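You operate a simulated robot arm through the tools that you are given. There is no shell and no other tool.

Carry out the task below with a simulated robot arm. There is one attempt and no reset: what you move stays moved.

Task
Make room on the bench end beside the pumps for the brown large clay cup. At the end: the blue paper cup is on the top of the churn table; the silver small ladle from the bench end beside the pumps is on the top of the churn table; the brown large clay cup stands where the silver small ladle stood; two of the coin rolls from the bench end beside the pumps are on the top of the churn table; whatever was shut is shut again. Leave all else as you found it, and nothing knocked over. Set down upright: small ladle, coin roll.
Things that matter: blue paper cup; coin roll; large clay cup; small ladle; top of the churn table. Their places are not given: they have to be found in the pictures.

It is judged by the outcome, as a careful person would: the job done as asked, and still so three seconds after it is handed in. It fails if anything else is knocked over, pushed out of place, dropped, spilled or broken.

Robot
A 6-joint arm with a two-finger parallel gripper, fixed in place. Base frame: the origin is at the foot of the arm, x ahead of it, y to its left, z up; the work surface is at about z = 800. Readings come in mm, degrees, newtons and seconds.
With the tool pointing down near the work surface it reaches from about 340 to 760 mm from the base axis. Its first joint turns from -66.0 to 66.0 degrees. Payload 2.45 kg.
The tool frame sits at the grasp point between the pads (the TCP): z along the fingers, y along the line on which they close. The tips reach 24 mm beyond it. The gripper opens to 68 mm. The fingers are 17 mm wide and 10 mm thick; the gripper's body (40 by 70 mm) begins 41 mm behind the TCP.
Orientation is that of the tool frame in the base frame, as [roll, pitch, yaw] about the fixed x, y, z axes, in that order (R = Rz(yaw) Ry(pitch) Rx(roll)). With the fingers straight down and closing along the base's y, the tool's x points along the base's -x, its y along +y and its z along -z.

Tools
- The arm moves only by the tool servo_tool. Its argument "deltas" is one flat list of numbers, 7 for each row, row after row: the shift along the tool's x, y, z in mm, then the turn, a rotation vector about the tool's x, y, z in degrees, then the gripper command, from -1 (shut) to 1 (fully open), values between in proportion. In form: [x, y, z, wx, wy, wz, claw, x, y, z, wx, wy, wz, claw, ...]. A call has 1 to 20 rows; each row shifts and turns the commanded pose from where the row before left it, along the tool's axes as they then stand. A row lasts 0.2 s, in which the tool goes at most 50 mm and 8.6 degrees; a call with a longer step from one row to the next is refused whole, and so is a gripper value outside its range. A pose out of reach is approached as far as the arm can. The call stops where the force on the tool passes 40 N (or 10 N more than at its start, if that is more) or the arm is blocked; 0.2 s more then pass. The fingers move at their own pace (about 108 mm/s each) and stop on an object; they squeeze with about 26 N. The grip force told is the motor's: it shows also when the fingers shut on nothing. Time passes only in rows, and 0.2 s behind the last, so rows that do not move let the fingers close. It gives the time, the measured TCP pose, the force on the tool (base axes), the opening and the grip force at its end, in the units of the frame above (readings bear some noise), with the torque about the TCP (base axes, N m) and any sound that the robot's microphone picked up, and new pictures: "views" is both (left out), scene, wrist or none.
- Cameras (640 x 400 px; columns grow to the right, rows downward): "scene" is fixed at [153.2, 425, 1466.3]; the picture's right is [-0.78, -0.63, 0.00], its down [-0.45, 0.55, -0.70] and it looks along [0.44, -0.55, -0.71] (base axes); focal length 318 px, centre (320, 200). "wrist" rides on the gripper at [84, 11, -75] in the tool frame; the picture's right is [-0.13, 0.99, 0.00], its down [-0.60, -0.08, -0.79] and it looks along [-0.79, -0.10, 0.61] (tool axes); focal length 251 px, centre (320, 200).
- measure_at(camera, pixels): for up to 12 pixels [column, row] of the newest picture of that camera ("zoom" is the newest enlarged one), the place [x, y, z] in the base frame of the surface seen there, good to about 2 mm, but the place of the scene camera against the robot may be out by one fixed shift of up to 25 mm in any direction. The clock stands still meanwhile.
- enlarge(camera, box): a new picture of the part [left, top, right, bottom] of that camera's present view, enlarged. The clock stands still meanwhile.
- sign_off(): hands the job in; it is judged then, once.

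Leave the gripper open and the arm clear of the work at the hand-in unless told otherwise.

The tools are called as name(argument=value, ...) on one line, values as JSON. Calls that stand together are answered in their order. servo_tool: Moves the arm, as the interface text tells. Its arguments: {"type":"object","properties":{"deltas":{"type":"array"},"views":{"type":"string","enum":["both","scene","wrist","none"]}},"required":["deltas"]} The other tools are called the same way: measure_at (camera, pixels) gives the place of the surface under pixels of a picture; enlarge (camera, box) takes an enlarged picture of a part of a camera's view; sign_off () hands the job in.

At the start:

```text
clock: 0.0
position: [416.7, -172.9, 1084.3]
tool_rot: [-179.9, 0.0, 180.0]
force: [-0.5, -0.4, -0.1]
moment: [-0.03, -0.01, -0.02]
width: 68.0
grip_force: 0.0
```

scene: 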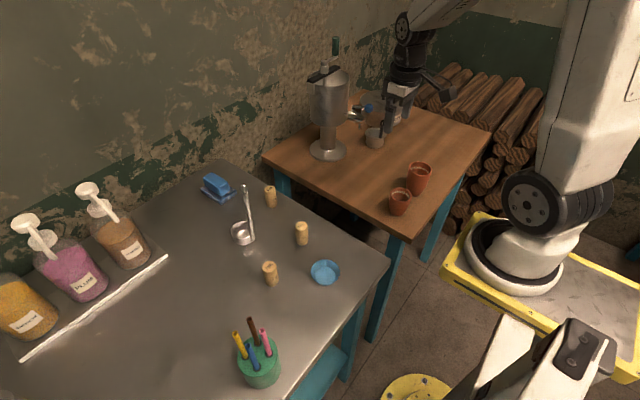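
wrist: 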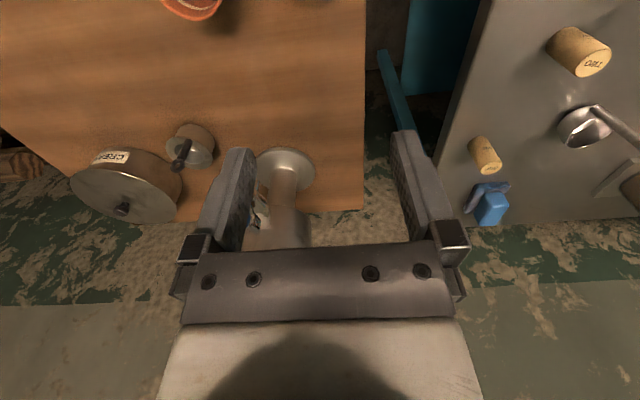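

I see a grey metal bench with three pump bottles, a ladle, coin rolls and a blue dish. Beyond it is a wooden table with a metal churn and brown cups. I'll enlarge both parts of the scene view.

enlarge(camera="scene", box=[180, 150, 400, 300])

enlarge(camera="scene", box=[260, 60, 500, 230])

enlarge(camera="wrist", box=[0, 0, 640, 400])

```text
2.67 times, centred on (290, 225) of scene
```

zoom: 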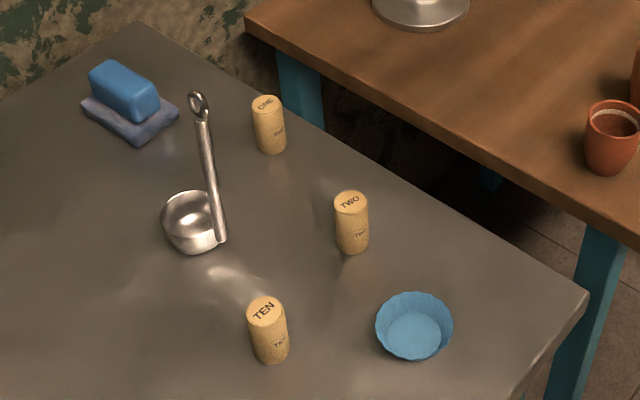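

```text
2.35 times, centred on (380, 145) of scene
```

zoom: 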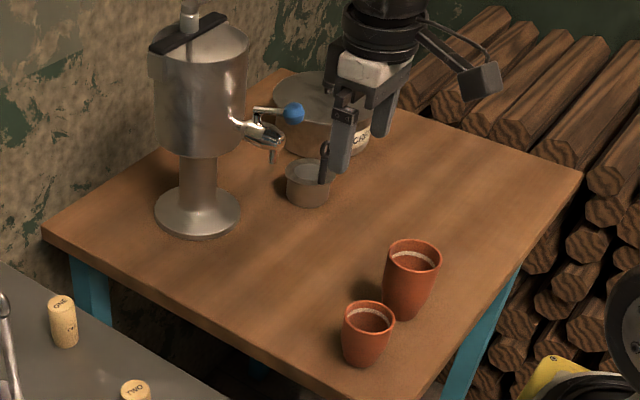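

```text
1.00 times, centred on (320, 200) of wrist (not enlarged: the box is as wide or as high as the picture)
```

zoom: 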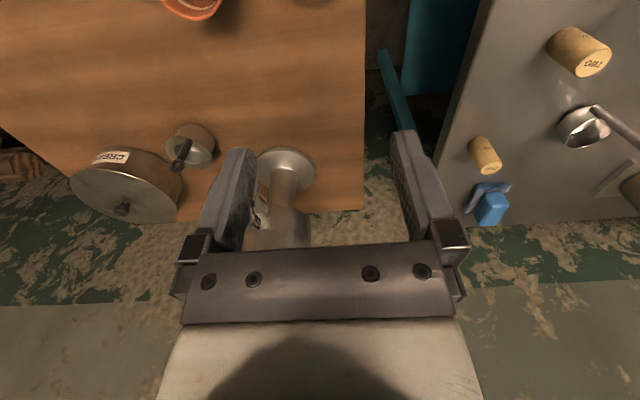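

The large clay cup is the taller one at (418,177), and the blue paper cup is at (325,272). The coin rolls ONE, TWO and TEN are at (270,196), (302,233) and (270,273). I'll measure these in the scene view, and in the wrist view for comparison.

measure_at(camera="scene", pixels=[[270, 187], [301, 224], [270, 265], [325, 274], [420, 166], [400, 193], [246, 187], [242, 238], [255, 232], [390, 155], [350, 200], [328, 155]])

measure_at(camera="wrist", pixels=[[593, 65], [488, 169], [580, 125], [598, 108], [490, 212], [190, 5], [285, 160], [195, 150], [200, 50], [330, 100], [500, 100], [362, 5]])

```text
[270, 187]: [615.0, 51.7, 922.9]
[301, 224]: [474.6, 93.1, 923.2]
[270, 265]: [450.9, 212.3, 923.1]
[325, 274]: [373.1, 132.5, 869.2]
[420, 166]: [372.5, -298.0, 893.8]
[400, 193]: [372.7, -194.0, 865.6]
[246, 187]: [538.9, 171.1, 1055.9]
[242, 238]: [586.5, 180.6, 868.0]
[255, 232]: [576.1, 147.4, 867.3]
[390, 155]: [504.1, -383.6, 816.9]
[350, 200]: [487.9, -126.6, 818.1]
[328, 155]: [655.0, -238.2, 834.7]
```

```text
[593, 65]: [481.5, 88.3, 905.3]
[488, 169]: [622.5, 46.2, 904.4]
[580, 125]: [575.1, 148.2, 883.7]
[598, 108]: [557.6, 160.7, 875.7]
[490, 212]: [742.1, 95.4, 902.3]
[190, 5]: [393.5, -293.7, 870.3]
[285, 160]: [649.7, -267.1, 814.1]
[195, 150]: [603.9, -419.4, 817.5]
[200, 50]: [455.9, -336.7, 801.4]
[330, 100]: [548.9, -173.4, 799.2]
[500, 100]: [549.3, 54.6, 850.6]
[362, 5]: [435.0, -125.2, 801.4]
```

The two views differ by a fixed shift: true = scene + (7, −5, −17.5). The wooden table top is at z≈800 and the metal bench at z≈850. Next I'll enlarge the ladle and bench area to measure details.

enlarge(camera="scene", box=[220, 180, 280, 260])

```text
5.00 times, centred on (250, 220) of scene
```

zoom: 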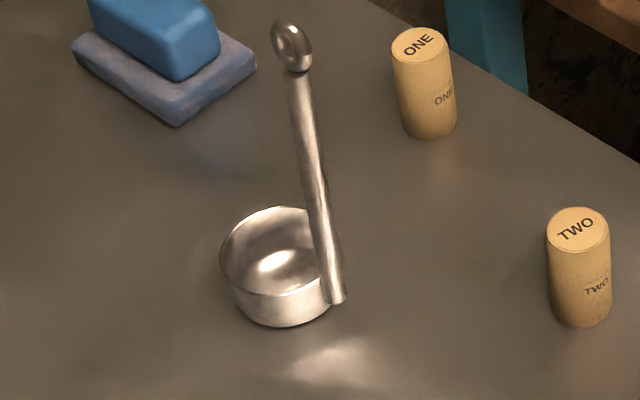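

The ladle's handle rises upright from the side of its bowl. I'll measure points along the handle, the bowl rim and the bowl base.

measure_at(camera="zoom", pixels=[[301, 90], [310, 140], [318, 200], [325, 240], [336, 285], [281, 55], [222, 262], [280, 207], [280, 265], [285, 325], [252, 300], [280, 310]])

enlarge(camera="scene", box=[380, 145, 450, 225])

```text
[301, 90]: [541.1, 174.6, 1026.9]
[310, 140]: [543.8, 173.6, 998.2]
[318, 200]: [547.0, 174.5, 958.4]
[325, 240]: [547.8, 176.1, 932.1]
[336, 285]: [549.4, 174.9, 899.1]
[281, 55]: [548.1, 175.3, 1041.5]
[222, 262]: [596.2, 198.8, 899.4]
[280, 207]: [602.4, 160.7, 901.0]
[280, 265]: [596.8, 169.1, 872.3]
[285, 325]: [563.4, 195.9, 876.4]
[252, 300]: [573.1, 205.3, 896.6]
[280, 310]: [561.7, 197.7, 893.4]
```

```text
5.00 times, centred on (415, 185) of scene
```

zoom: 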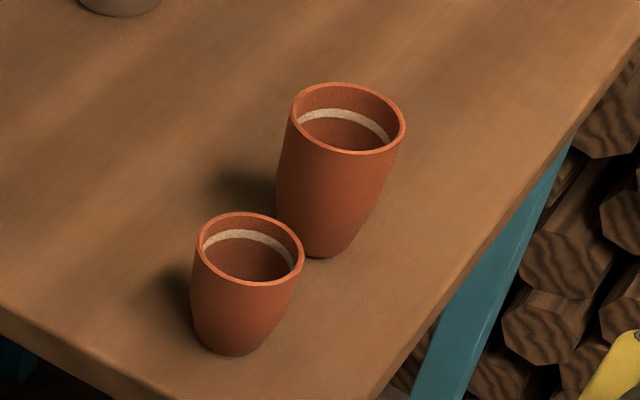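

Now I'll measure the two clay cups: rim edges, contents and base.

measure_at(camera="zoom", pixels=[[293, 100], [347, 85], [402, 125], [345, 152], [345, 130], [310, 245], [320, 200], [240, 270], [197, 240], [248, 215], [300, 255], [250, 283]])

enlarge(camera="scene", box=[290, 240, 370, 300])

```text
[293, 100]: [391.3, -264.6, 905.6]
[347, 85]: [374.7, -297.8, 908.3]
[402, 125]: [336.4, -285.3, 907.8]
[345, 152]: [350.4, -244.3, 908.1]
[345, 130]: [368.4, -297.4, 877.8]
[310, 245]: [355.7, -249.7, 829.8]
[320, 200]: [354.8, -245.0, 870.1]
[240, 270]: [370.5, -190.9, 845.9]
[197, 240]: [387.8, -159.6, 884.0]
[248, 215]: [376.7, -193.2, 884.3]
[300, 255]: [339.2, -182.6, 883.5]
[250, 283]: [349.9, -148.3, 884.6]
```

```text
6.67 times, centred on (330, 270) of scene
```

zoom: 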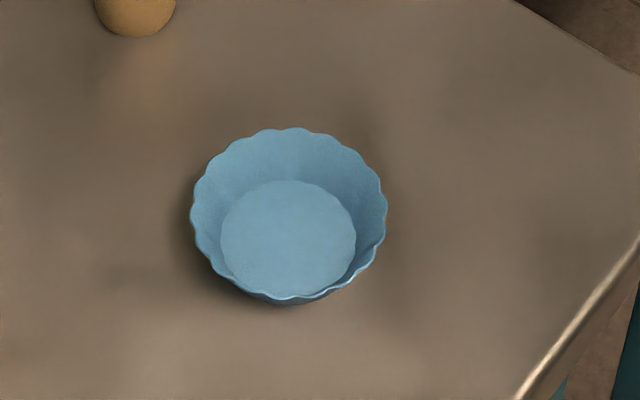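

The large cup's rim is at z≈890. It is about 59 mm across and centred near (370,−278). Next I'll measure the blue paper cup.

measure_at(camera="zoom", pixels=[[288, 131], [195, 215], [384, 215], [290, 296], [225, 150], [350, 155], [290, 240], [225, 240], [353, 240], [290, 185], [215, 275], [100, 250]])

enlarge(camera="scene", box=[240, 180, 330, 300])

```text
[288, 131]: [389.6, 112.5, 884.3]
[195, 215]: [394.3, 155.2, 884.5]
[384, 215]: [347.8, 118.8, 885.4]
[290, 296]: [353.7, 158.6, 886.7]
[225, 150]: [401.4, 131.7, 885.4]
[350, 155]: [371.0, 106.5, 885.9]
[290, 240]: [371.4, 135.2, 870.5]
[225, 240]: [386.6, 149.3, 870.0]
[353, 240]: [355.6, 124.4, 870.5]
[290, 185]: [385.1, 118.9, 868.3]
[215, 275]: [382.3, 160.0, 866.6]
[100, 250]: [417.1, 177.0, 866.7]
```

```text
3.33 times, centred on (285, 240) of scene
```

zoom: 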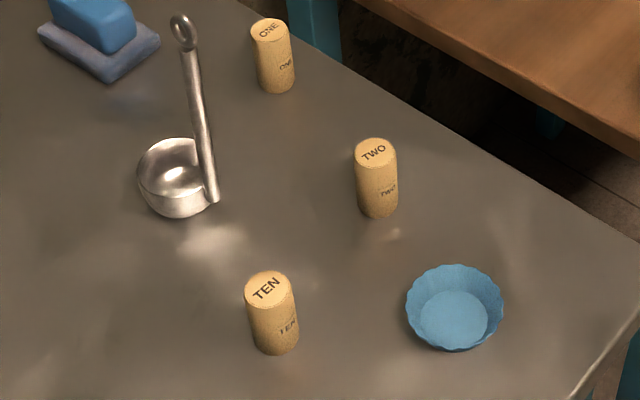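

The blue cup is about 59 mm across, centred near (378.5,131), with its rim at z≈867. I'll move the open gripper high over to the bench side at about (400,110) for a closer wrist view.

servo_tool(deltas=[3, 40, 0, 0, 0, 0, 1, 3, 48, 0, 0, 0, 0, 1, 3, 48, 0, 0, 0, 0, 1, 3, 48, 0, 0, 0, 0, 1, 3, 48, 0, 0, 0, 0, 1, 2, 48, 0, 0, 0, 0, 1, 0, 0, 0, 0, 0, 0, 1, 0, 0, 0, 0, 0, 0, 1])

```text
clock: 1.8
position: [399.7, 108.8, 1083.8]
tool_rot: [-180.0, 0.1, -180.0]
force: [0.1, -0.1, 0.0]
moment: [-0.01, 0.0, 0.04]
width: 67.9
grip_force: 0.0
```

scene: 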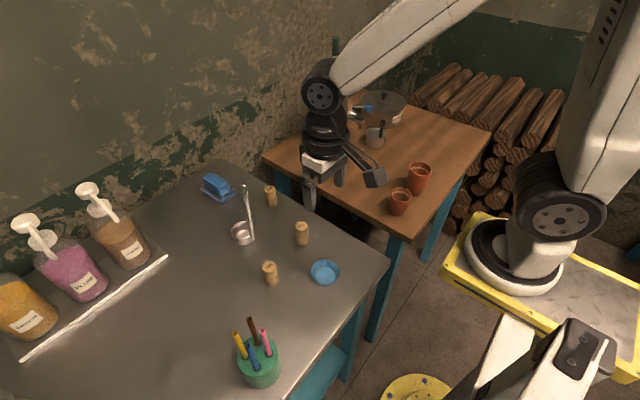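
wrist: 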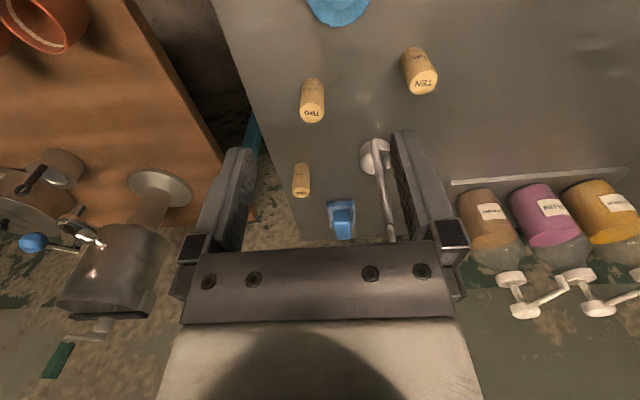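

The wrist view now shows the ladle near (378,160), the rolls TWO, TEN and ONE, and the edge of the blue cup. I'll enlarge the ladle area and measure there.

enlarge(camera="wrist", box=[280, 30, 450, 250])

measure_at(camera="wrist", pixels=[[312, 117], [302, 189], [424, 87], [316, 18], [362, 12], [340, 22], [386, 190], [389, 225], [383, 170], [362, 165], [375, 172], [380, 150]])

```text
1.82 times, centred on (365, 140) of wrist
```

zoom: 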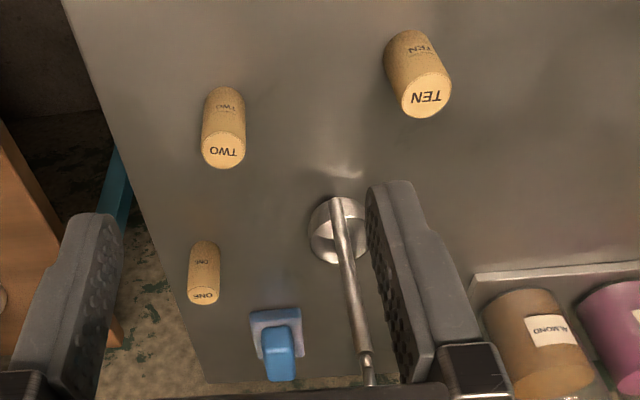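

```text
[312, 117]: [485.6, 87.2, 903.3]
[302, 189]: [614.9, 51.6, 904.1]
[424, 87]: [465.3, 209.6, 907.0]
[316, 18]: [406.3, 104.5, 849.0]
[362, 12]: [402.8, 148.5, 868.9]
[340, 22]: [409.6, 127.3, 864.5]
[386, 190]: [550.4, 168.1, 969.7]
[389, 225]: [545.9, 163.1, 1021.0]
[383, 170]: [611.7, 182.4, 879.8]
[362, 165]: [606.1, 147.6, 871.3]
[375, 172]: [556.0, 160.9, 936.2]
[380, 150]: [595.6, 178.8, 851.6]
```

The handle axis is near (553,168) at z≈985, and the bowl lies on its far +x side, centred at about (584,170). I'll turn the tool 90° so the fingers close along x, in line with the bowl offset. Then I'll go over the handle at the current height, with tips at about 1060 and the ladle top at about 1035.

servo_tool(deltas=[0, 0, 0, 0, 0, -8.182, 1, 0, 0, 0, 0, 0, -8.182, 1, 0, 0, 0, 0, 0, -8.182, 1, 0, 0, 0, 0, 0, -8.182, 1, 0, 0, 0, 0, 0, -8.182, 1, 0, 0, 0, 0, 0, -8.182, 1, 0, 0, 0, 0, 0, -8.182, 1, 0, 0, 0, 0, 0, -8.182, 1, 0, 0, 0, 0, 0, -8.182, 1, 0, 0, 0, 0, 0, -8.182, 1, 0, 0, 0, 0, 0, -8.182, 1, 0, 0, 0, 0, 0, 0, 1])

```text
clock: 4.4
position: [401.2, 108.1, 1084.0]
tool_rot: [180.0, -0.1, -89.9]
force: [0.2, 0.2, 0.6]
moment: [0.05, 0.01, -0.02]
width: 67.7
grip_force: 0.1
```

scene: 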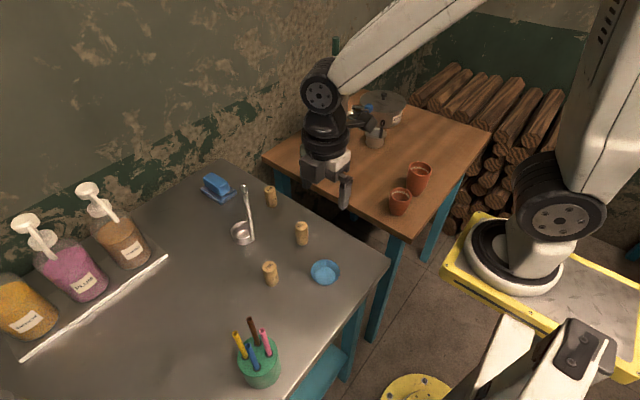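
wrist: 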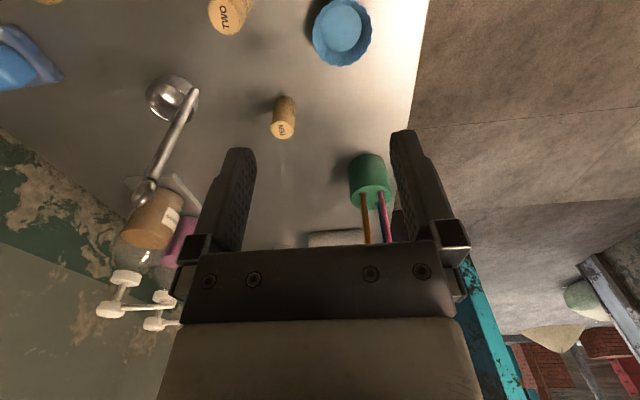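

The turn worked. From this side I'll measure the blue cup, TEN, the ladle handle and bowl, and TWO.

measure_at(camera="wrist", pixels=[[316, 30], [368, 30], [341, 62], [343, 3], [283, 130], [192, 92], [170, 130], [150, 175], [149, 95], [178, 78], [165, 117], [226, 18]])

enlarge(camera="wrist", box=[120, 60, 220, 220])

```text
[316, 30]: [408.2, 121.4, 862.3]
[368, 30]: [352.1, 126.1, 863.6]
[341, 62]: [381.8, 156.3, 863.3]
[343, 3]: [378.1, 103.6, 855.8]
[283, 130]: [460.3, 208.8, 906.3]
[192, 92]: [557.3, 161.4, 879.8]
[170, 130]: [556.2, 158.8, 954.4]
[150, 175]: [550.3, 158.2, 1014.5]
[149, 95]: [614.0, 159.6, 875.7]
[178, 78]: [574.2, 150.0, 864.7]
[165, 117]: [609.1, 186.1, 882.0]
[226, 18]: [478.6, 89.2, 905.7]
```

```text
2.50 times, centred on (170, 140) of wrist
```

zoom: 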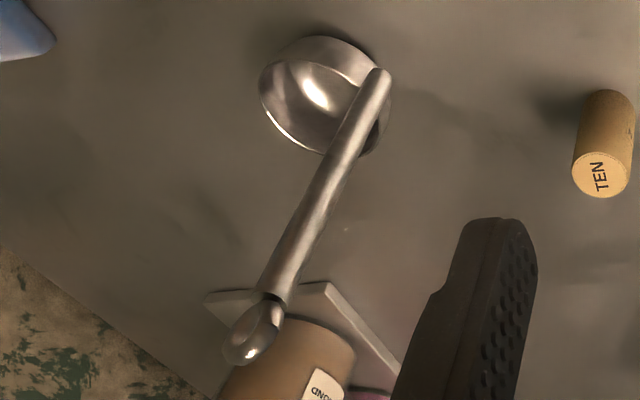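

I'll measure along the handle centreline in this zoom, and at the ring top.

measure_at(camera="zoom", pixels=[[376, 90], [350, 135], [325, 180], [300, 225], [275, 280], [262, 315], [243, 352], [263, 90], [320, 40], [325, 150], [370, 145], [309, 190]])

```text
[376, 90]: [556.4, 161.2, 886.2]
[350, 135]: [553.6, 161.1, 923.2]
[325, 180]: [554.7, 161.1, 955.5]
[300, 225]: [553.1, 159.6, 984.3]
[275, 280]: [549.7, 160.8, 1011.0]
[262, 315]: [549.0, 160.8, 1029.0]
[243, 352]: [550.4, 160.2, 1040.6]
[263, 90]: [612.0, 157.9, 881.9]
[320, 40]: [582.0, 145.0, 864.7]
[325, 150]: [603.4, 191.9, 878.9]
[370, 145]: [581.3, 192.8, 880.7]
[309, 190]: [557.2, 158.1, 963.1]
```

I want to see how the ring at the top of the ladle is oriented, so I'll enlarge it in both views.

enlarge(camera="wrist", box=[130, 160, 170, 215])

enlarge(camera="scene", box=[230, 175, 266, 205])

```text
7.27 times, centred on (150, 188) of wrist
```

zoom: 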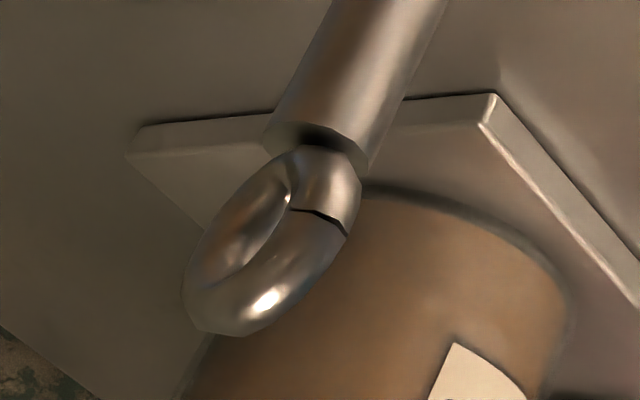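

```text
13.33 times, centred on (248, 190) of scene
```

zoom: 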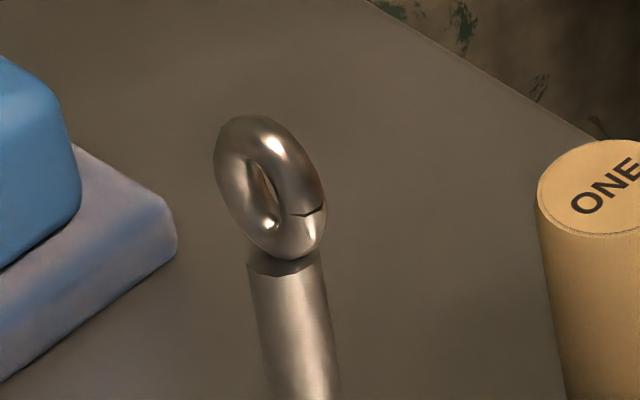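

The ring lies in the plane of the bowl direction: it is wide along x and about 6 mm thick across. So the fingers should close across the 10 mm rod, roughly along y. The ladle is turned about 8–10°. I'll turn the tool back to a yaw of about −172°, rise a little, and go over the handle at (553.5,165).

servo_tool(deltas=[0, 0, -2, 0, 0, 8.2, 1, 0, 0, -2, 0, 0, 8.2, 1, 0, 0, -2, 0, 0, 8.2, 1, 0, 0, -2, 0, 0, 8.2, 1, 0, 0, -2, 0, 0, 8.2, 1, 0, 0, -2, 0, 0, 8.2, 1, 0, 0, -2, 0, 0, 8.2, 1, 0, 0, -2, 0, 0, 8.2, 1, 0, 0, -2, 0, 0, 8.2, 1, 0, 0, -2, 0, 0, 8.2, 1, -30, 7, 0, 0, 0, 0, 1, -40, 9, 0, 0, 0, 0, 1, -40, 9, 0, 0, 0, 0, 1, -30, 7, 0, 0, 0, 0, 1, -18.7, 3.2, 0, 0, 0, 0, 1, 0, 0, 0, 0, 0, 0, 1, 0, 0, 0, 0, 0, 0, 1])

```text
clock: 8.0
position: [553.0, 165.2, 1104.6]
tool_rot: [-179.9, -0.1, -172.0]
force: [0.1, 0.2, -0.5]
moment: [0.02, 0.0, -0.01]
width: 68.0
grip_force: 0.0
```

scene: 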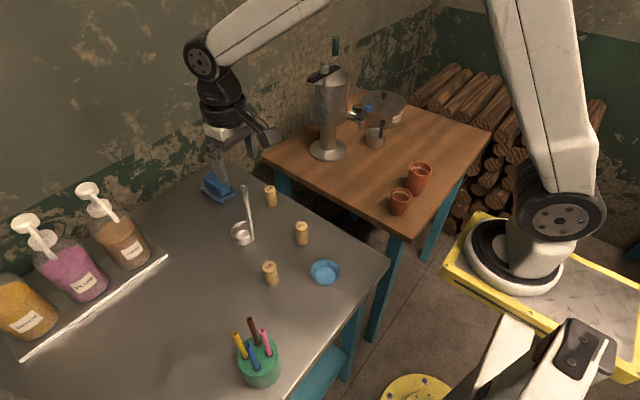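
wrist: 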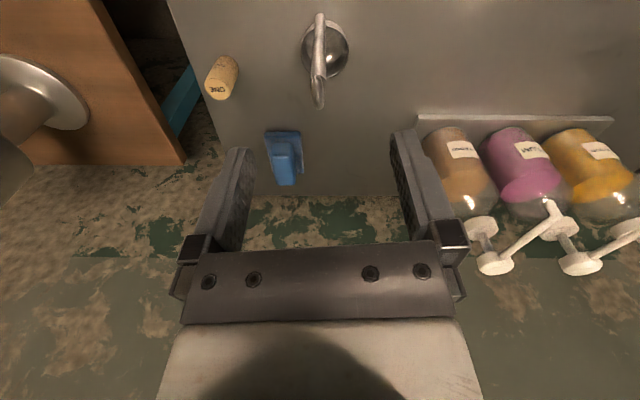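

The ladle ring is edge-on at (318,100), so the yaw is right, and the handle is almost centred. I'll measure the handle before descending.

measure_at(camera="wrist", pixels=[[318, 100], [317, 85], [318, 72], [319, 60], [320, 45], [320, 30], [348, 45], [303, 45], [326, 78], [235, 88]])

enlarge(camera="wrist", box=[280, 0, 380, 120])

```text
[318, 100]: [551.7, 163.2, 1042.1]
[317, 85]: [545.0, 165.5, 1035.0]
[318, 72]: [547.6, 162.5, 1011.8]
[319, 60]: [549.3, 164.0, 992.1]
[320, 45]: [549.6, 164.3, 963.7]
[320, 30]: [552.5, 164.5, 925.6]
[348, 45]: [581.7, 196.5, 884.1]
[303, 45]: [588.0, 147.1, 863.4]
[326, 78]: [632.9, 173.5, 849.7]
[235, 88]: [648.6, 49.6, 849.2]
```

```text
3.33 times, centred on (330, 60) of wrist
```

zoom: 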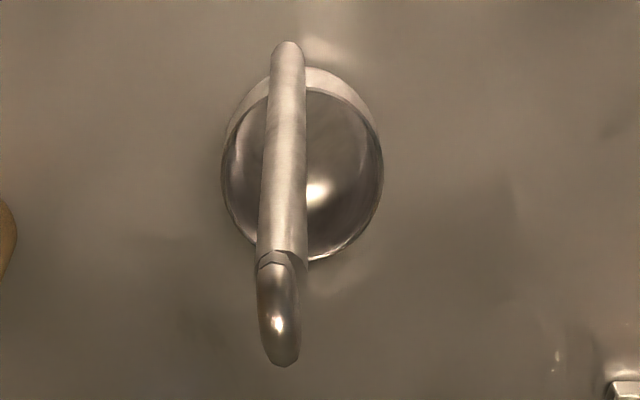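

I'll measure the bowl rim in this zoom to fix the exact place where the ladle stands.

measure_at(camera="zoom", pixels=[[225, 170], [380, 170], [330, 250], [330, 90], [370, 130], [245, 225], [365, 215], [240, 120], [287, 55], [320, 180], [278, 355], [283, 245]])

```text
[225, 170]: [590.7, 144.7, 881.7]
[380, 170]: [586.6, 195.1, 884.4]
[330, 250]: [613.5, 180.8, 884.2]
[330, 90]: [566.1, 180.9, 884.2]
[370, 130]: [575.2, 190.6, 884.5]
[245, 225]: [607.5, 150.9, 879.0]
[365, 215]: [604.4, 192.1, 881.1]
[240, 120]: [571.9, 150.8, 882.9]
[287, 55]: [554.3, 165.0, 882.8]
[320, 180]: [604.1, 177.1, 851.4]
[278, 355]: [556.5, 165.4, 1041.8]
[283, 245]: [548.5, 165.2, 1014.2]
```

The bowl is centred at (589,170.5) with r≈25.5, and its base is at z≈850. I'll descend to z≈1012, keeping the gripper body above the ring top at about 1046, and close on the rod.

servo_tool(deltas=[0, 0, 30, 0, 0, 0, 1, 0, 0, 30, 0, 0, 0, 1, 0, 0, 22, 0, 0, 0, 1, 0, 0, 10, 0, 0, 0, 1, 0, 0, 0, 0, 0, 0, 1, 0, 0, 0, 0, 0, 0, 0.3, 0, 0, 0, 0, 0, 0, -0.3, 0, 0, 0, 0, 0, 0, -1, 0, 0, 0, 0, 0, 0, -1, 0, 0, 0, 0, 0, 0, -1])

```text
clock: 10.2
position: [552.4, 165.6, 1012.3]
tool_rot: [-179.9, 0.1, -172.0]
force: [-0.3, 0.2, -0.1]
moment: [0.01, 0.01, 0.0]
width: 10.4
grip_force: 26.2
```

scene: 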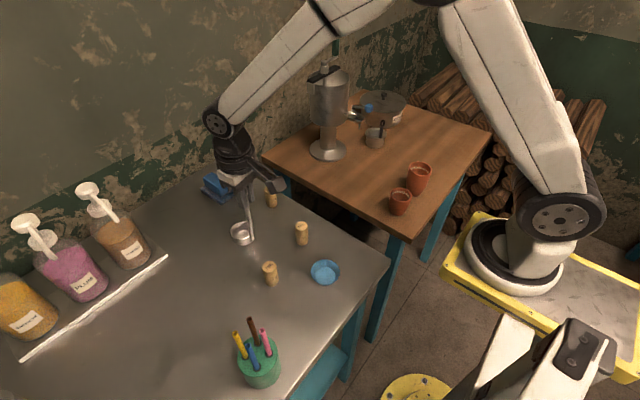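
wrist: 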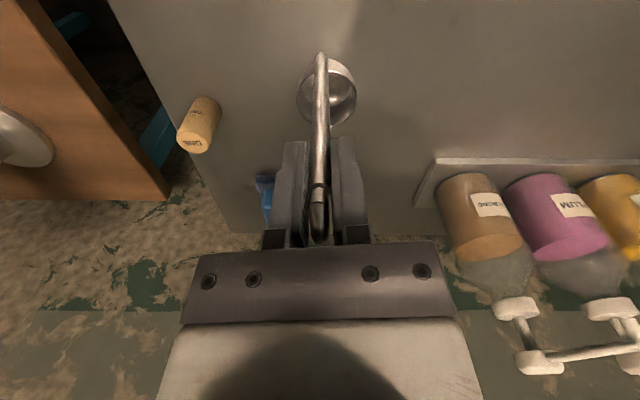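

The rod is gripped at 10.4 mm. I'll lift straight up slowly and measure the wooden table's edges for placing spots.

servo_tool(deltas=[0, 0, -5, 0, 0, 0, -1, 0, 0, -10, 0, 0, 0, -1, 0, 0, -20, 0, 0, 0, -1, 0, 0, -25, 0, 0, 0, -1, 0, 0, -25, 0, 0, 0, -1, 0, 0, -15, 0, 0, 0, -1, 0, 0, 0, 0, 0, 0, -1])

measure_at(camera="scene", pixels=[[272, 160], [310, 183], [350, 206], [385, 228], [396, 234], [420, 205], [455, 165], [485, 132], [375, 147], [366, 108], [356, 120], [382, 117]])

```text
clock: 11.8
position: [552.3, 164.5, 1113.5]
tool_rot: [-179.9, 0.1, -172.0]
force: [0.0, -0.1, -1.0]
moment: [-0.03, 0.05, -0.03]
width: 10.4
grip_force: 26.1
```

scene: 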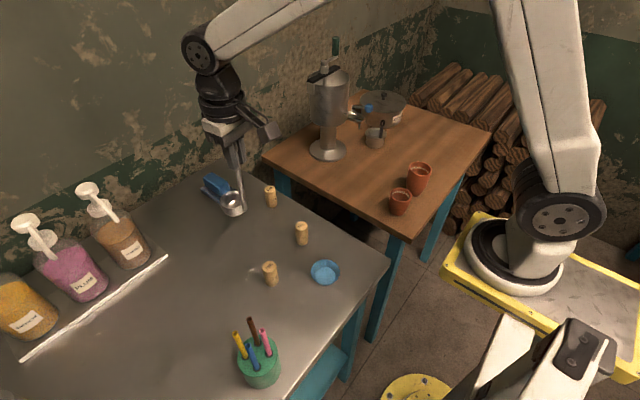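
wrist: 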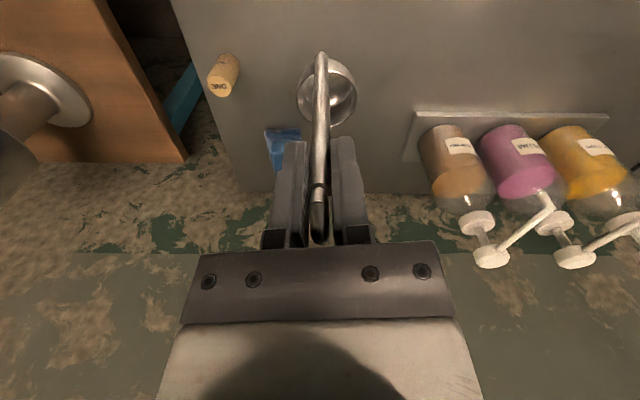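

```text
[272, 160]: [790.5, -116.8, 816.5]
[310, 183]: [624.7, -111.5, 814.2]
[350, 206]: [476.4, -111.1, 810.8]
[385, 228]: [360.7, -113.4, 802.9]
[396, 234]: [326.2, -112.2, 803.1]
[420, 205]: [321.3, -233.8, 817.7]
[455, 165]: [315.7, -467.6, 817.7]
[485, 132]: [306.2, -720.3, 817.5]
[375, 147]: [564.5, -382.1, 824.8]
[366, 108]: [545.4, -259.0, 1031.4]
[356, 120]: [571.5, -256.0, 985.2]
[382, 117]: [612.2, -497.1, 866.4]
```

The ladle hangs well, with its bottom now at about z 951, clear of everything. Its drop spot is the free wood at bowl (500,−175). That is clear of the tap (≈(578,−261)), the churn and the small cup. I'll carry it over level and smoothly.

servo_tool(deltas=[4.5, -11, 0, 0, 0, 0, -1, 4.5, -11, 0, 0, 0, 0, -1, 9, -22, 0, 0, 0, 0, -1, 9, -22, 0, 0, 0, 0, -1, 9, -22, 0, 0, 0, 0, -1, 9, -22, 0, 0, 0, 0, -1, 9, -22, 0, 0, 0, 0, -1, 9, -22, 0, 0, 0, 0, -1, 9, -22, 0, 0, 0, 0, -1, 9, -22, 0, 0, 0, 0, -1, 9, -22, 0, 0, 0, 0, -1, 9, -22, 0, 0, 0, 0, -1, 9, -22, 0, 0, 0, 0, -1, 9, -22, 0, 0, 0, 0, -1, 9, -22, 0, 0, 0, 0, -1, 4.9, -10.3, 0, 0, 0, 0, -1, 4.9, -10.3, 0, 0, 0, 0, -1, 0, 0, 0, 0, 0, 0, -1])

```text
clock: 15.6
position: [463.0, -180.0, 1111.9]
tool_rot: [-179.9, 0.0, -171.9]
force: [-0.3, 0.7, -1.2]
moment: [0.02, 0.02, -0.02]
width: 10.2
grip_force: 26.3
```

scene: 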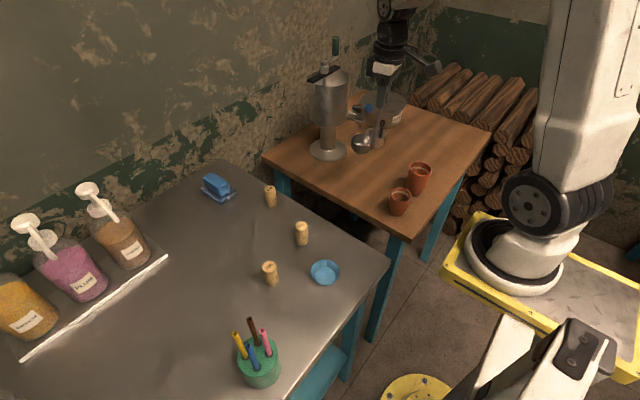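
wrist: 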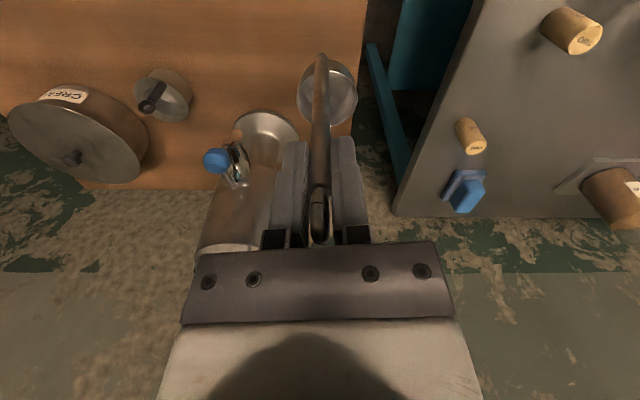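

The ladle is over its spot, about 100 mm short of the tap. I'll lower it to about 4 mm above the table.

servo_tool(deltas=[0, 0, 15, 0, 0, 0, -1, 0, 0, 25, 0, 0, 0, -1, 0, 0, 25, 0, 0, 0, -1, 0, 0, 25, 0, 0, 0, -1, 0, 0, 25, 0, 0, 0, -1, 0, 0, 15, 0, 0, 0, -1, 0, 0, 10, 0, 0, 0, -1, 0, 0, 5, 0, 0, 0, -1, 0, 0, 0, 0, 0, 0, -1, 0, 0, 0, 0, 0, 0, -1])

```text
clock: 17.8
position: [465.0, -179.8, 967.3]
tool_rot: [180.0, 0.0, -171.9]
force: [0.3, 1.1, 0.0]
moment: [-0.02, -0.01, -0.01]
width: 10.4
grip_force: 26.1
```

scene: 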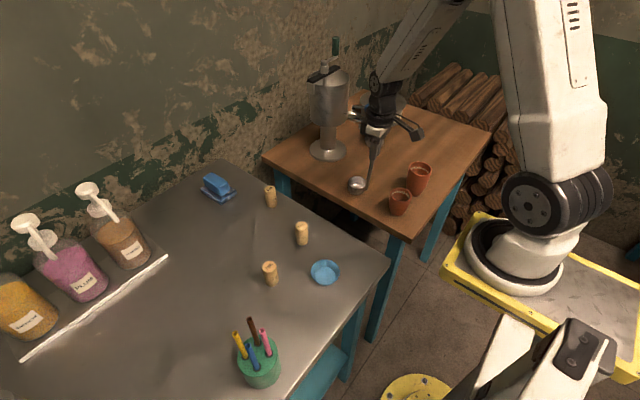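
wrist: 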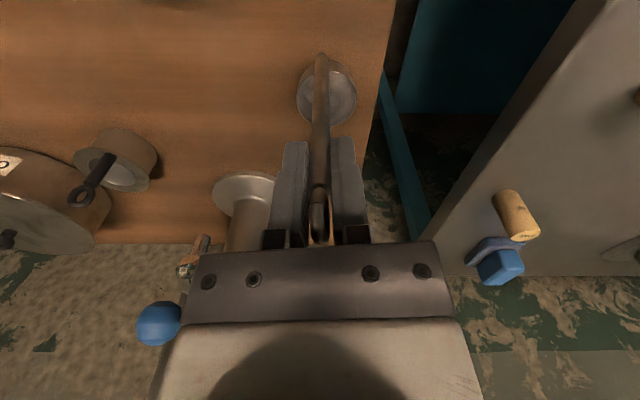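

The bowl is inside the table edge. I'll lower it in small steps and watch the force.

servo_tool(deltas=[0, 0, 1.2, 0, 0, 0, -1, 0, 0, 1.2, 0, 0, 0, -1, 0, 0, 1.2, 0, 0, 0, -1, 0, 0, 0, 0, 0, 0, -1], views="none")

```text
clock: 18.8
position: [463.6, -179.2, 963.9]
tool_rot: [-179.9, 0.0, -172.0]
force: [0.6, 0.5, -1.0]
moment: [0.01, 0.01, 0.0]
width: 10.5
grip_force: 26.5
```

servo_tool(deltas=[0, 0, 0.8, 0, 0, 0, -1, 0, 0, 0, 0, 0, 0, -1], views="none")

servo_tool(deltas=[0, 0, 0.8, 0, 0, 0, -1, 0, 0, 0, 0, 0, 0, -1], views="wrist")

```text
clock: 19.4
position: [463.7, -179.1, 964.0]
tool_rot: [-179.9, 0.0, -172.1]
force: [-0.3, 0.5, -0.7]
moment: [0.0, 0.03, -0.01]
width: 10.3
grip_force: 26.0
```

```text
clock: 20.0
position: [464.0, -179.9, 963.3]
tool_rot: [-179.9, 0.0, -172.0]
force: [-0.2, 0.2, -0.7]
moment: [0.02, 0.02, 0.01]
width: 10.6
grip_force: 26.0
```

wrist: 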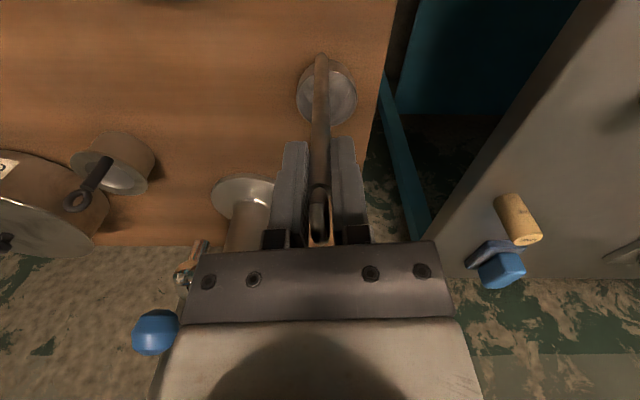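

The force still shows only the ladle's weight, so it isn't touching yet. I'll keep lowering in 0.8 mm steps.

servo_tool(deltas=[0, 0, 0.8, 0, 0, 0, -1, 0, 0, 0, 0, 0, 0, -1], views="none")

servo_tool(deltas=[0, 0, 0.8, 0, 0, 0, -1, 0, 0, 0, 0, 0, 0, -1], views="none")

```text
clock: 20.6
position: [462.9, -179.7, 961.9]
tool_rot: [-179.8, 0.0, -172.0]
force: [-0.8, -0.7, 8.2]
moment: [0.03, 0.01, 0.03]
width: 10.4
grip_force: 26.1
```

```text
clock: 21.2
position: [463.7, -180.0, 961.4]
tool_rot: [-179.9, 0.1, -171.9]
force: [-3.9, -1.4, 20.4]
moment: [0.04, -0.01, 0.05]
width: 10.6
grip_force: 26.0
```

Contact came at z≈962. I'll ease up 1 mm, open the fingers gently and let the ladle settle.

servo_tool(deltas=[0, 0, -1.1, 0, 0, 0, -1, 0, 0, 0, 0, 0, 0, -0.6, 0, 0, 0, 0, 0, 0, -0.4, 0, 0, 0, 0, 0, 0, 0, 0, 0, 0, 0, 0, 0, 0.4, 0, 0, 0, 0, 0, 0, 0.4, 0, 0, 0, 0, 0, 0, 0.4])

```text
clock: 22.8
position: [462.3, -179.0, 962.0]
tool_rot: [-180.0, 0.1, -172.0]
force: [0.7, 0.1, 0.3]
moment: [-0.01, -0.01, 0.01]
width: 47.7
grip_force: 0.0
```

scene: 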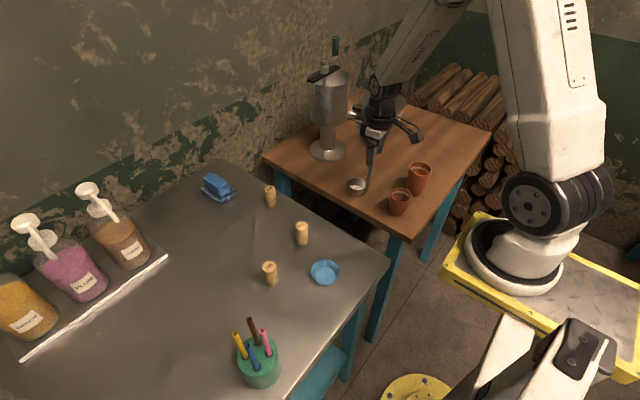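
wrist: 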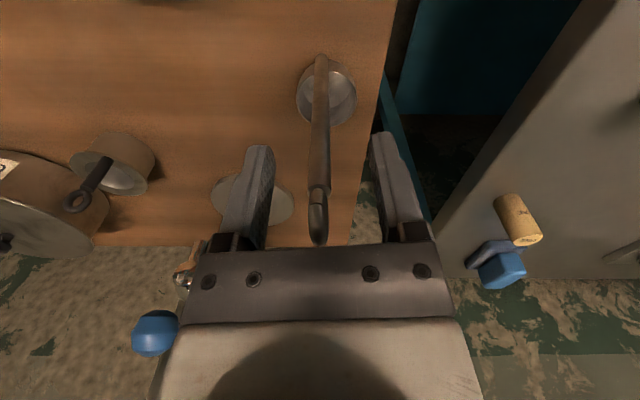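

The ladle stands upright on its own. I'll rise clear of its ring, straighten the yaw, and go above the large clay cup at (370,−278), stopping at z≈1000 to look.

servo_tool(deltas=[0, 0, -10, 0, 0, 0, 0.4, 0, 0, -25, 0, 0, 0, 0.4, 0, 0, -30, 0, 0, 0, 0.4, 0, 0, -30, 0, 0, 0, 0.4, 0, 0, -30, 0, 0, 0, 0.4, 0, 0, 0, 0, 0, 8, 1, 23, -25, 0, 0, 0, 0, 1, 23, -25, 0, 0, 0, 0, 1, 23, -25, 0, 0, 0, 0, 1, 23, -24, 0, 0, 0, 0, 1, 0, 0, 29, 0, 0, 0, 1, 0, 0, 29, 0, 0, 0, 1, 0, 0, 29, 0, 0, 0, 1, 0, 0, 0, 0, 0, 0, 1])

```text
clock: 25.8
position: [371.2, -277.8, 1001.7]
tool_rot: [-179.9, 0.1, -179.9]
force: [-0.1, -0.1, 0.1]
moment: [-0.01, 0.01, 0.0]
width: 68.2
grip_force: 0.1
```

scene: 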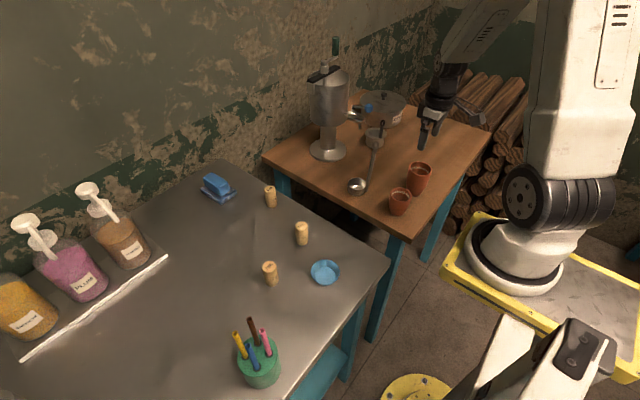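
wrist: 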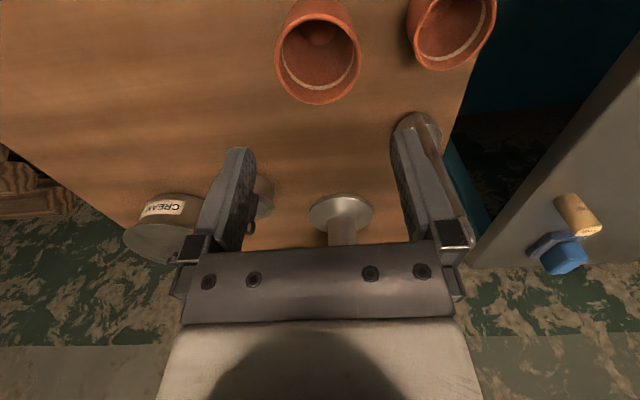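

The large cup's rim is at (318,55) and it looks empty inside. I'll measure its rim and the inside.

enlarge(camera="wrist", box=[250, 0, 410, 110])

measure_at(camera="wrist", pixels=[[277, 55], [359, 58], [320, 103], [290, 25], [350, 25], [290, 88], [348, 90], [318, 35], [410, 25], [493, 25], [440, 68], [420, 120]])

```text
3.64 times, centred on (330, 55) of wrist
```

zoom: 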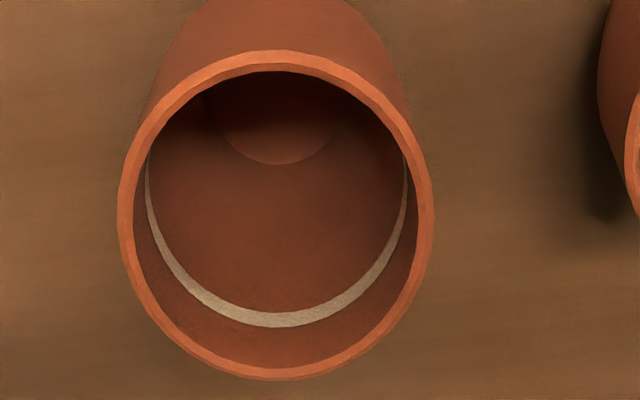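

```text
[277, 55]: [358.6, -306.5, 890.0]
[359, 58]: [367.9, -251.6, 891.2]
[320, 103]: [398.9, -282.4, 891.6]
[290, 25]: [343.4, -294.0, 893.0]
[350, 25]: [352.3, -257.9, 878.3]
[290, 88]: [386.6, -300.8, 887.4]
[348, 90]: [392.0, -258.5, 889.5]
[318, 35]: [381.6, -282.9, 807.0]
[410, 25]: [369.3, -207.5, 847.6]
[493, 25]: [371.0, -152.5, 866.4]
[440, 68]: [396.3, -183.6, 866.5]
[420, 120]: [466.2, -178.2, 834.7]
```

I'll fit the rim circle from the zoom.

measure_at(camera="zoom", pixels=[[124, 215], [427, 215], [275, 59], [275, 373], [165, 110], [385, 110], [165, 325], [385, 325], [275, 150], [275, 320]])

```text
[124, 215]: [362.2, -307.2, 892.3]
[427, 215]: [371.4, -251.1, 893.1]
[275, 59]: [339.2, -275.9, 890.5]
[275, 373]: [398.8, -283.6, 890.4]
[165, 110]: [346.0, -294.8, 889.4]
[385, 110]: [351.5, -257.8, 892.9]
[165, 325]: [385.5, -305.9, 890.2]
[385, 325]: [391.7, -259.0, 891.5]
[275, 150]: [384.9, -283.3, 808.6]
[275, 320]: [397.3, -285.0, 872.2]
```

The cup's rim centre is (368.5,−279.5), about 61 mm across outside, and I can see its bare floor. I'll shift 2.7 mm in −x and 1.7 mm in −y, and descend to z≈930 with the tips still above the rim to check alignment.

servo_tool(deltas=[2.7, -1.7, 0, 0, 0, 0, 1, 0, 0, 30, 0, 0, 0, 1, 0, 0, 30, 0, 0, 0, 1, 0, 0, 11, 0, 0, 0, 1, 0, 0, 0, 0, 0, 0, 1, 0, 0, 0, 0, 0, 0, 1])

```text
clock: 27.2
position: [368.3, -282.0, 929.1]
tool_rot: [-180.0, 0.0, -179.9]
force: [-0.8, 0.7, 0.5]
moment: [0.02, 0.01, 0.05]
width: 68.0
grip_force: 0.0
```

scene: 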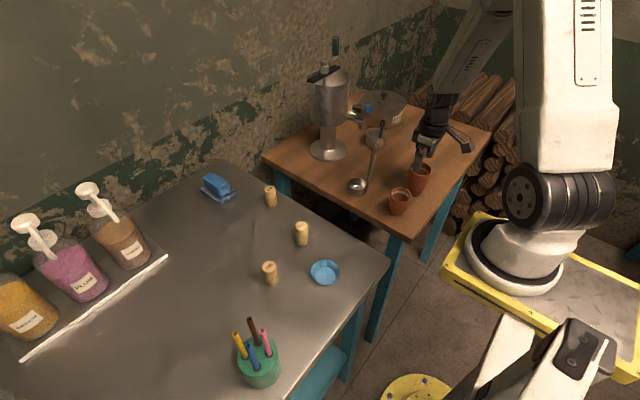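
wrist: 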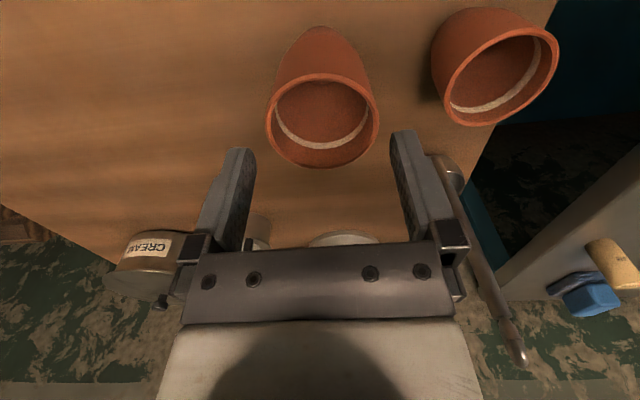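

The rim spans columns 266–380, centre ≈323, so the gripper is slightly too far in −y. I'll check with a zoom.

enlarge(camera="wrist", box=[220, 20, 440, 180])

servo_tool(deltas=[0, 0, 0, 0, 0, 0, 1], views="none")

```text
2.50 times, centred on (330, 100) of wrist
```

zoom: 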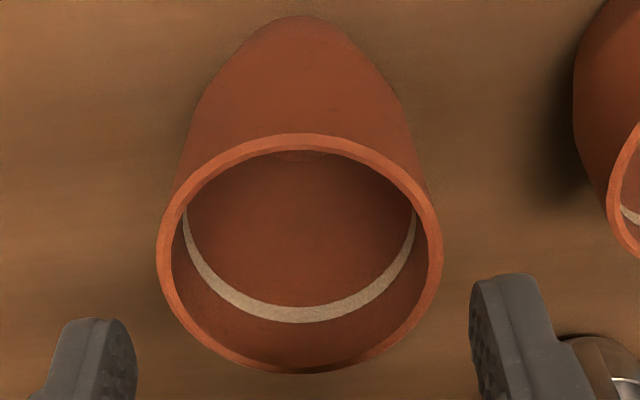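

```text
clock: 27.6
position: [369.1, -280.9, 929.5]
tool_rot: [-179.8, 0.0, 180.0]
force: [0.2, 1.0, 0.5]
moment: [0.0, 0.01, -0.01]
width: 67.9
grip_force: 0.1
```

measure_at(camera="zoom", pixels=[[166, 240], [435, 240], [300, 140], [300, 365], [195, 170], [410, 185], [210, 330], [390, 330]])

measure_at(camera="wrist", pixels=[[236, 160], [407, 145], [267, 120], [379, 120], [323, 76], [320, 164]])

```text
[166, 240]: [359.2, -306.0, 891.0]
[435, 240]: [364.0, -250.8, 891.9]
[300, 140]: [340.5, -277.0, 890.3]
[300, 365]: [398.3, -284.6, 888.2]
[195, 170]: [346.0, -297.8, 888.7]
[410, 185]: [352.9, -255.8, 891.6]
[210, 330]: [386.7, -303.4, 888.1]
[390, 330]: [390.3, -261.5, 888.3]
```

```text
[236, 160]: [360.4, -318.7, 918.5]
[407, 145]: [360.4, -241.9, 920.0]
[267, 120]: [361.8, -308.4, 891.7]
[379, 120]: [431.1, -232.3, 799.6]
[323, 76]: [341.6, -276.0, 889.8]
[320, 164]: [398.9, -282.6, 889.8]
```

The rim centre is (369,−279.7), so I'll nudge 0.8 mm in +y. Then I'll ease down past the rim to z≈900 and check the force and picture.

servo_tool(deltas=[0, 0.8, 0, 0, 0, 0, 1, 0, 0, 8, 0, 0, 0, 1, 0, 0, 6, 0, 0, 0, 1, 0, 0, 5, 0, 0, 0, 1, 0, 0, 5, 0, 0, 0, 1, 0, 0, 5, 0, 0, 0, 1, 0, 0, 0, 0, 0, 0, 1])

```text
clock: 29.2
position: [369.2, -279.7, 899.6]
tool_rot: [-179.9, 0.1, 180.0]
force: [0.0, 0.1, -0.7]
moment: [0.04, -0.01, -0.02]
width: 67.9
grip_force: 0.1
```

scene: 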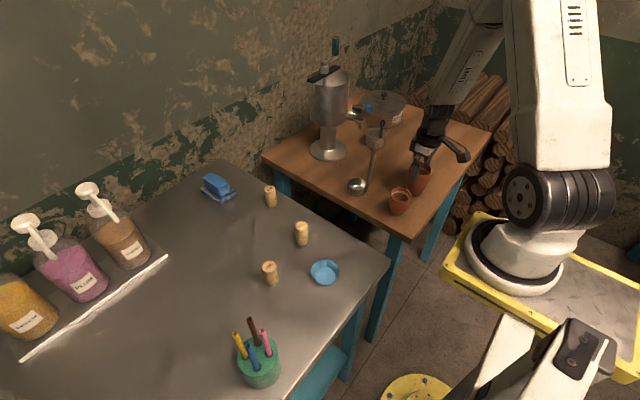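
wrist: 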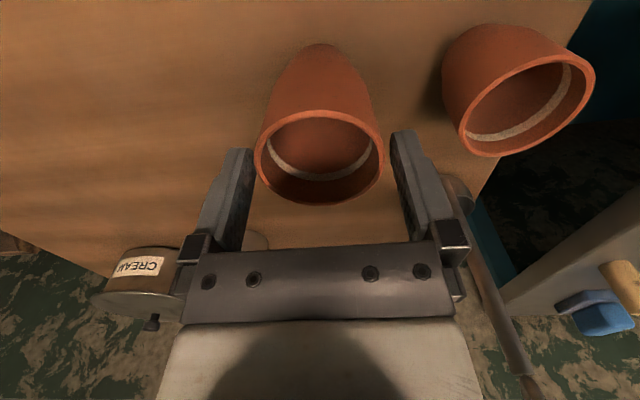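

The fingers straddle the rim freely with no contact force. I'll go on to z≈876 and close.

servo_tool(deltas=[0, 0, 8, 0, 0, 0, 1, 0, 0, 8, 0, 0, 0, 1, 0, 0, 7.5, 0, 0, 0, 1, 0, 0, 0, 0, 0, 0, 1, 0, 0, 0, 0, 0, 0, 0.8, 0, 0, 0, 0, 0, 0, 0.6, 0, 0, 0, 0, 0, 0, -1, 0, 0, 0, 0, 0, 0, -1, 0, 0, 0, 0, 0, 0, -1])

```text
clock: 31.2
position: [369.3, -279.6, 875.8]
tool_rot: [-179.9, 0.0, 179.9]
force: [0.6, 0.5, -0.3]
moment: [0.02, -0.01, -0.01]
width: 61.5
grip_force: 26.0
```

scene: 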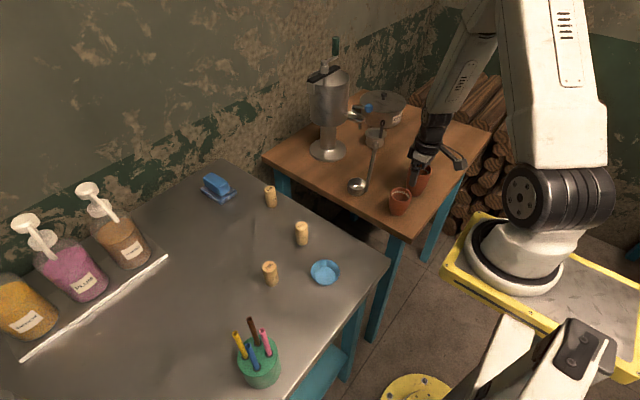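
wrist: 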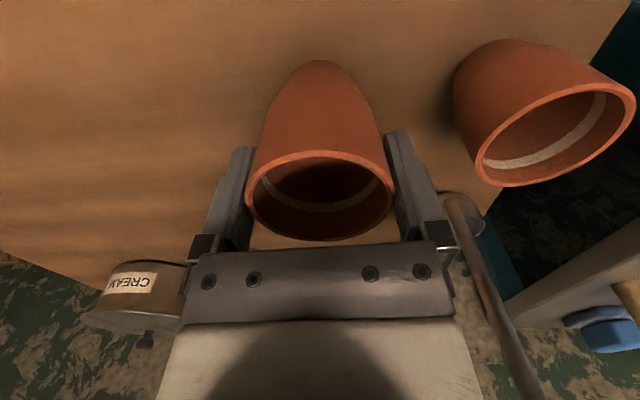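

The cup is held at 61.5 mm. I'll lift gently and check for slip.

servo_tool(deltas=[0, 0, -3, 0, 0, 0, -1, 0, 0, -6, 0, 0, 0, -1, 0, 0, -10, 0, 0, 0, -1, 0, 0, -10, 0, 0, 0, -1, 0, 0, 0, 0, 0, 0, -1])

```text
clock: 32.4
position: [368.9, -278.8, 904.7]
tool_rot: [180.0, 0.0, -180.0]
force: [0.3, 0.0, -0.4]
moment: [0.01, 0.0, -0.01]
width: 61.5
grip_force: 26.7
```

scene: 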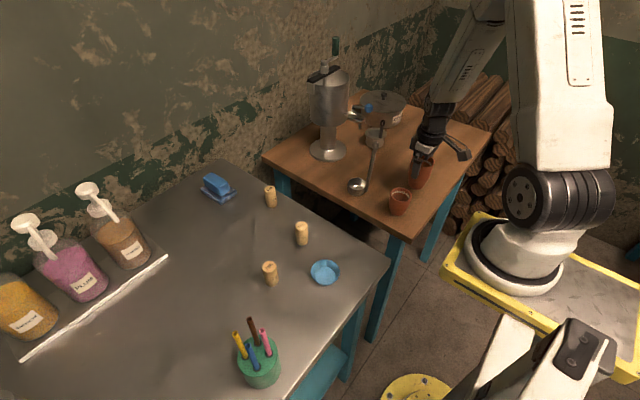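
wrist: 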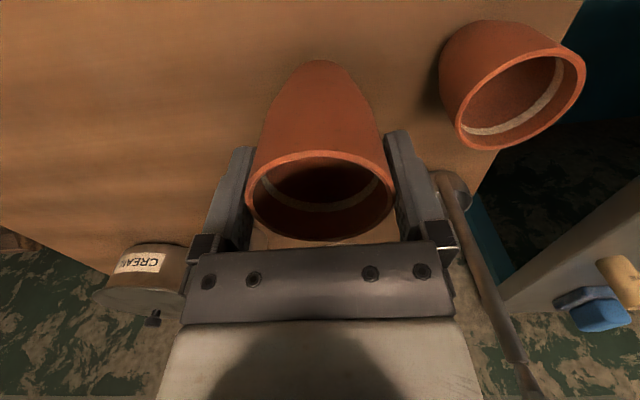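

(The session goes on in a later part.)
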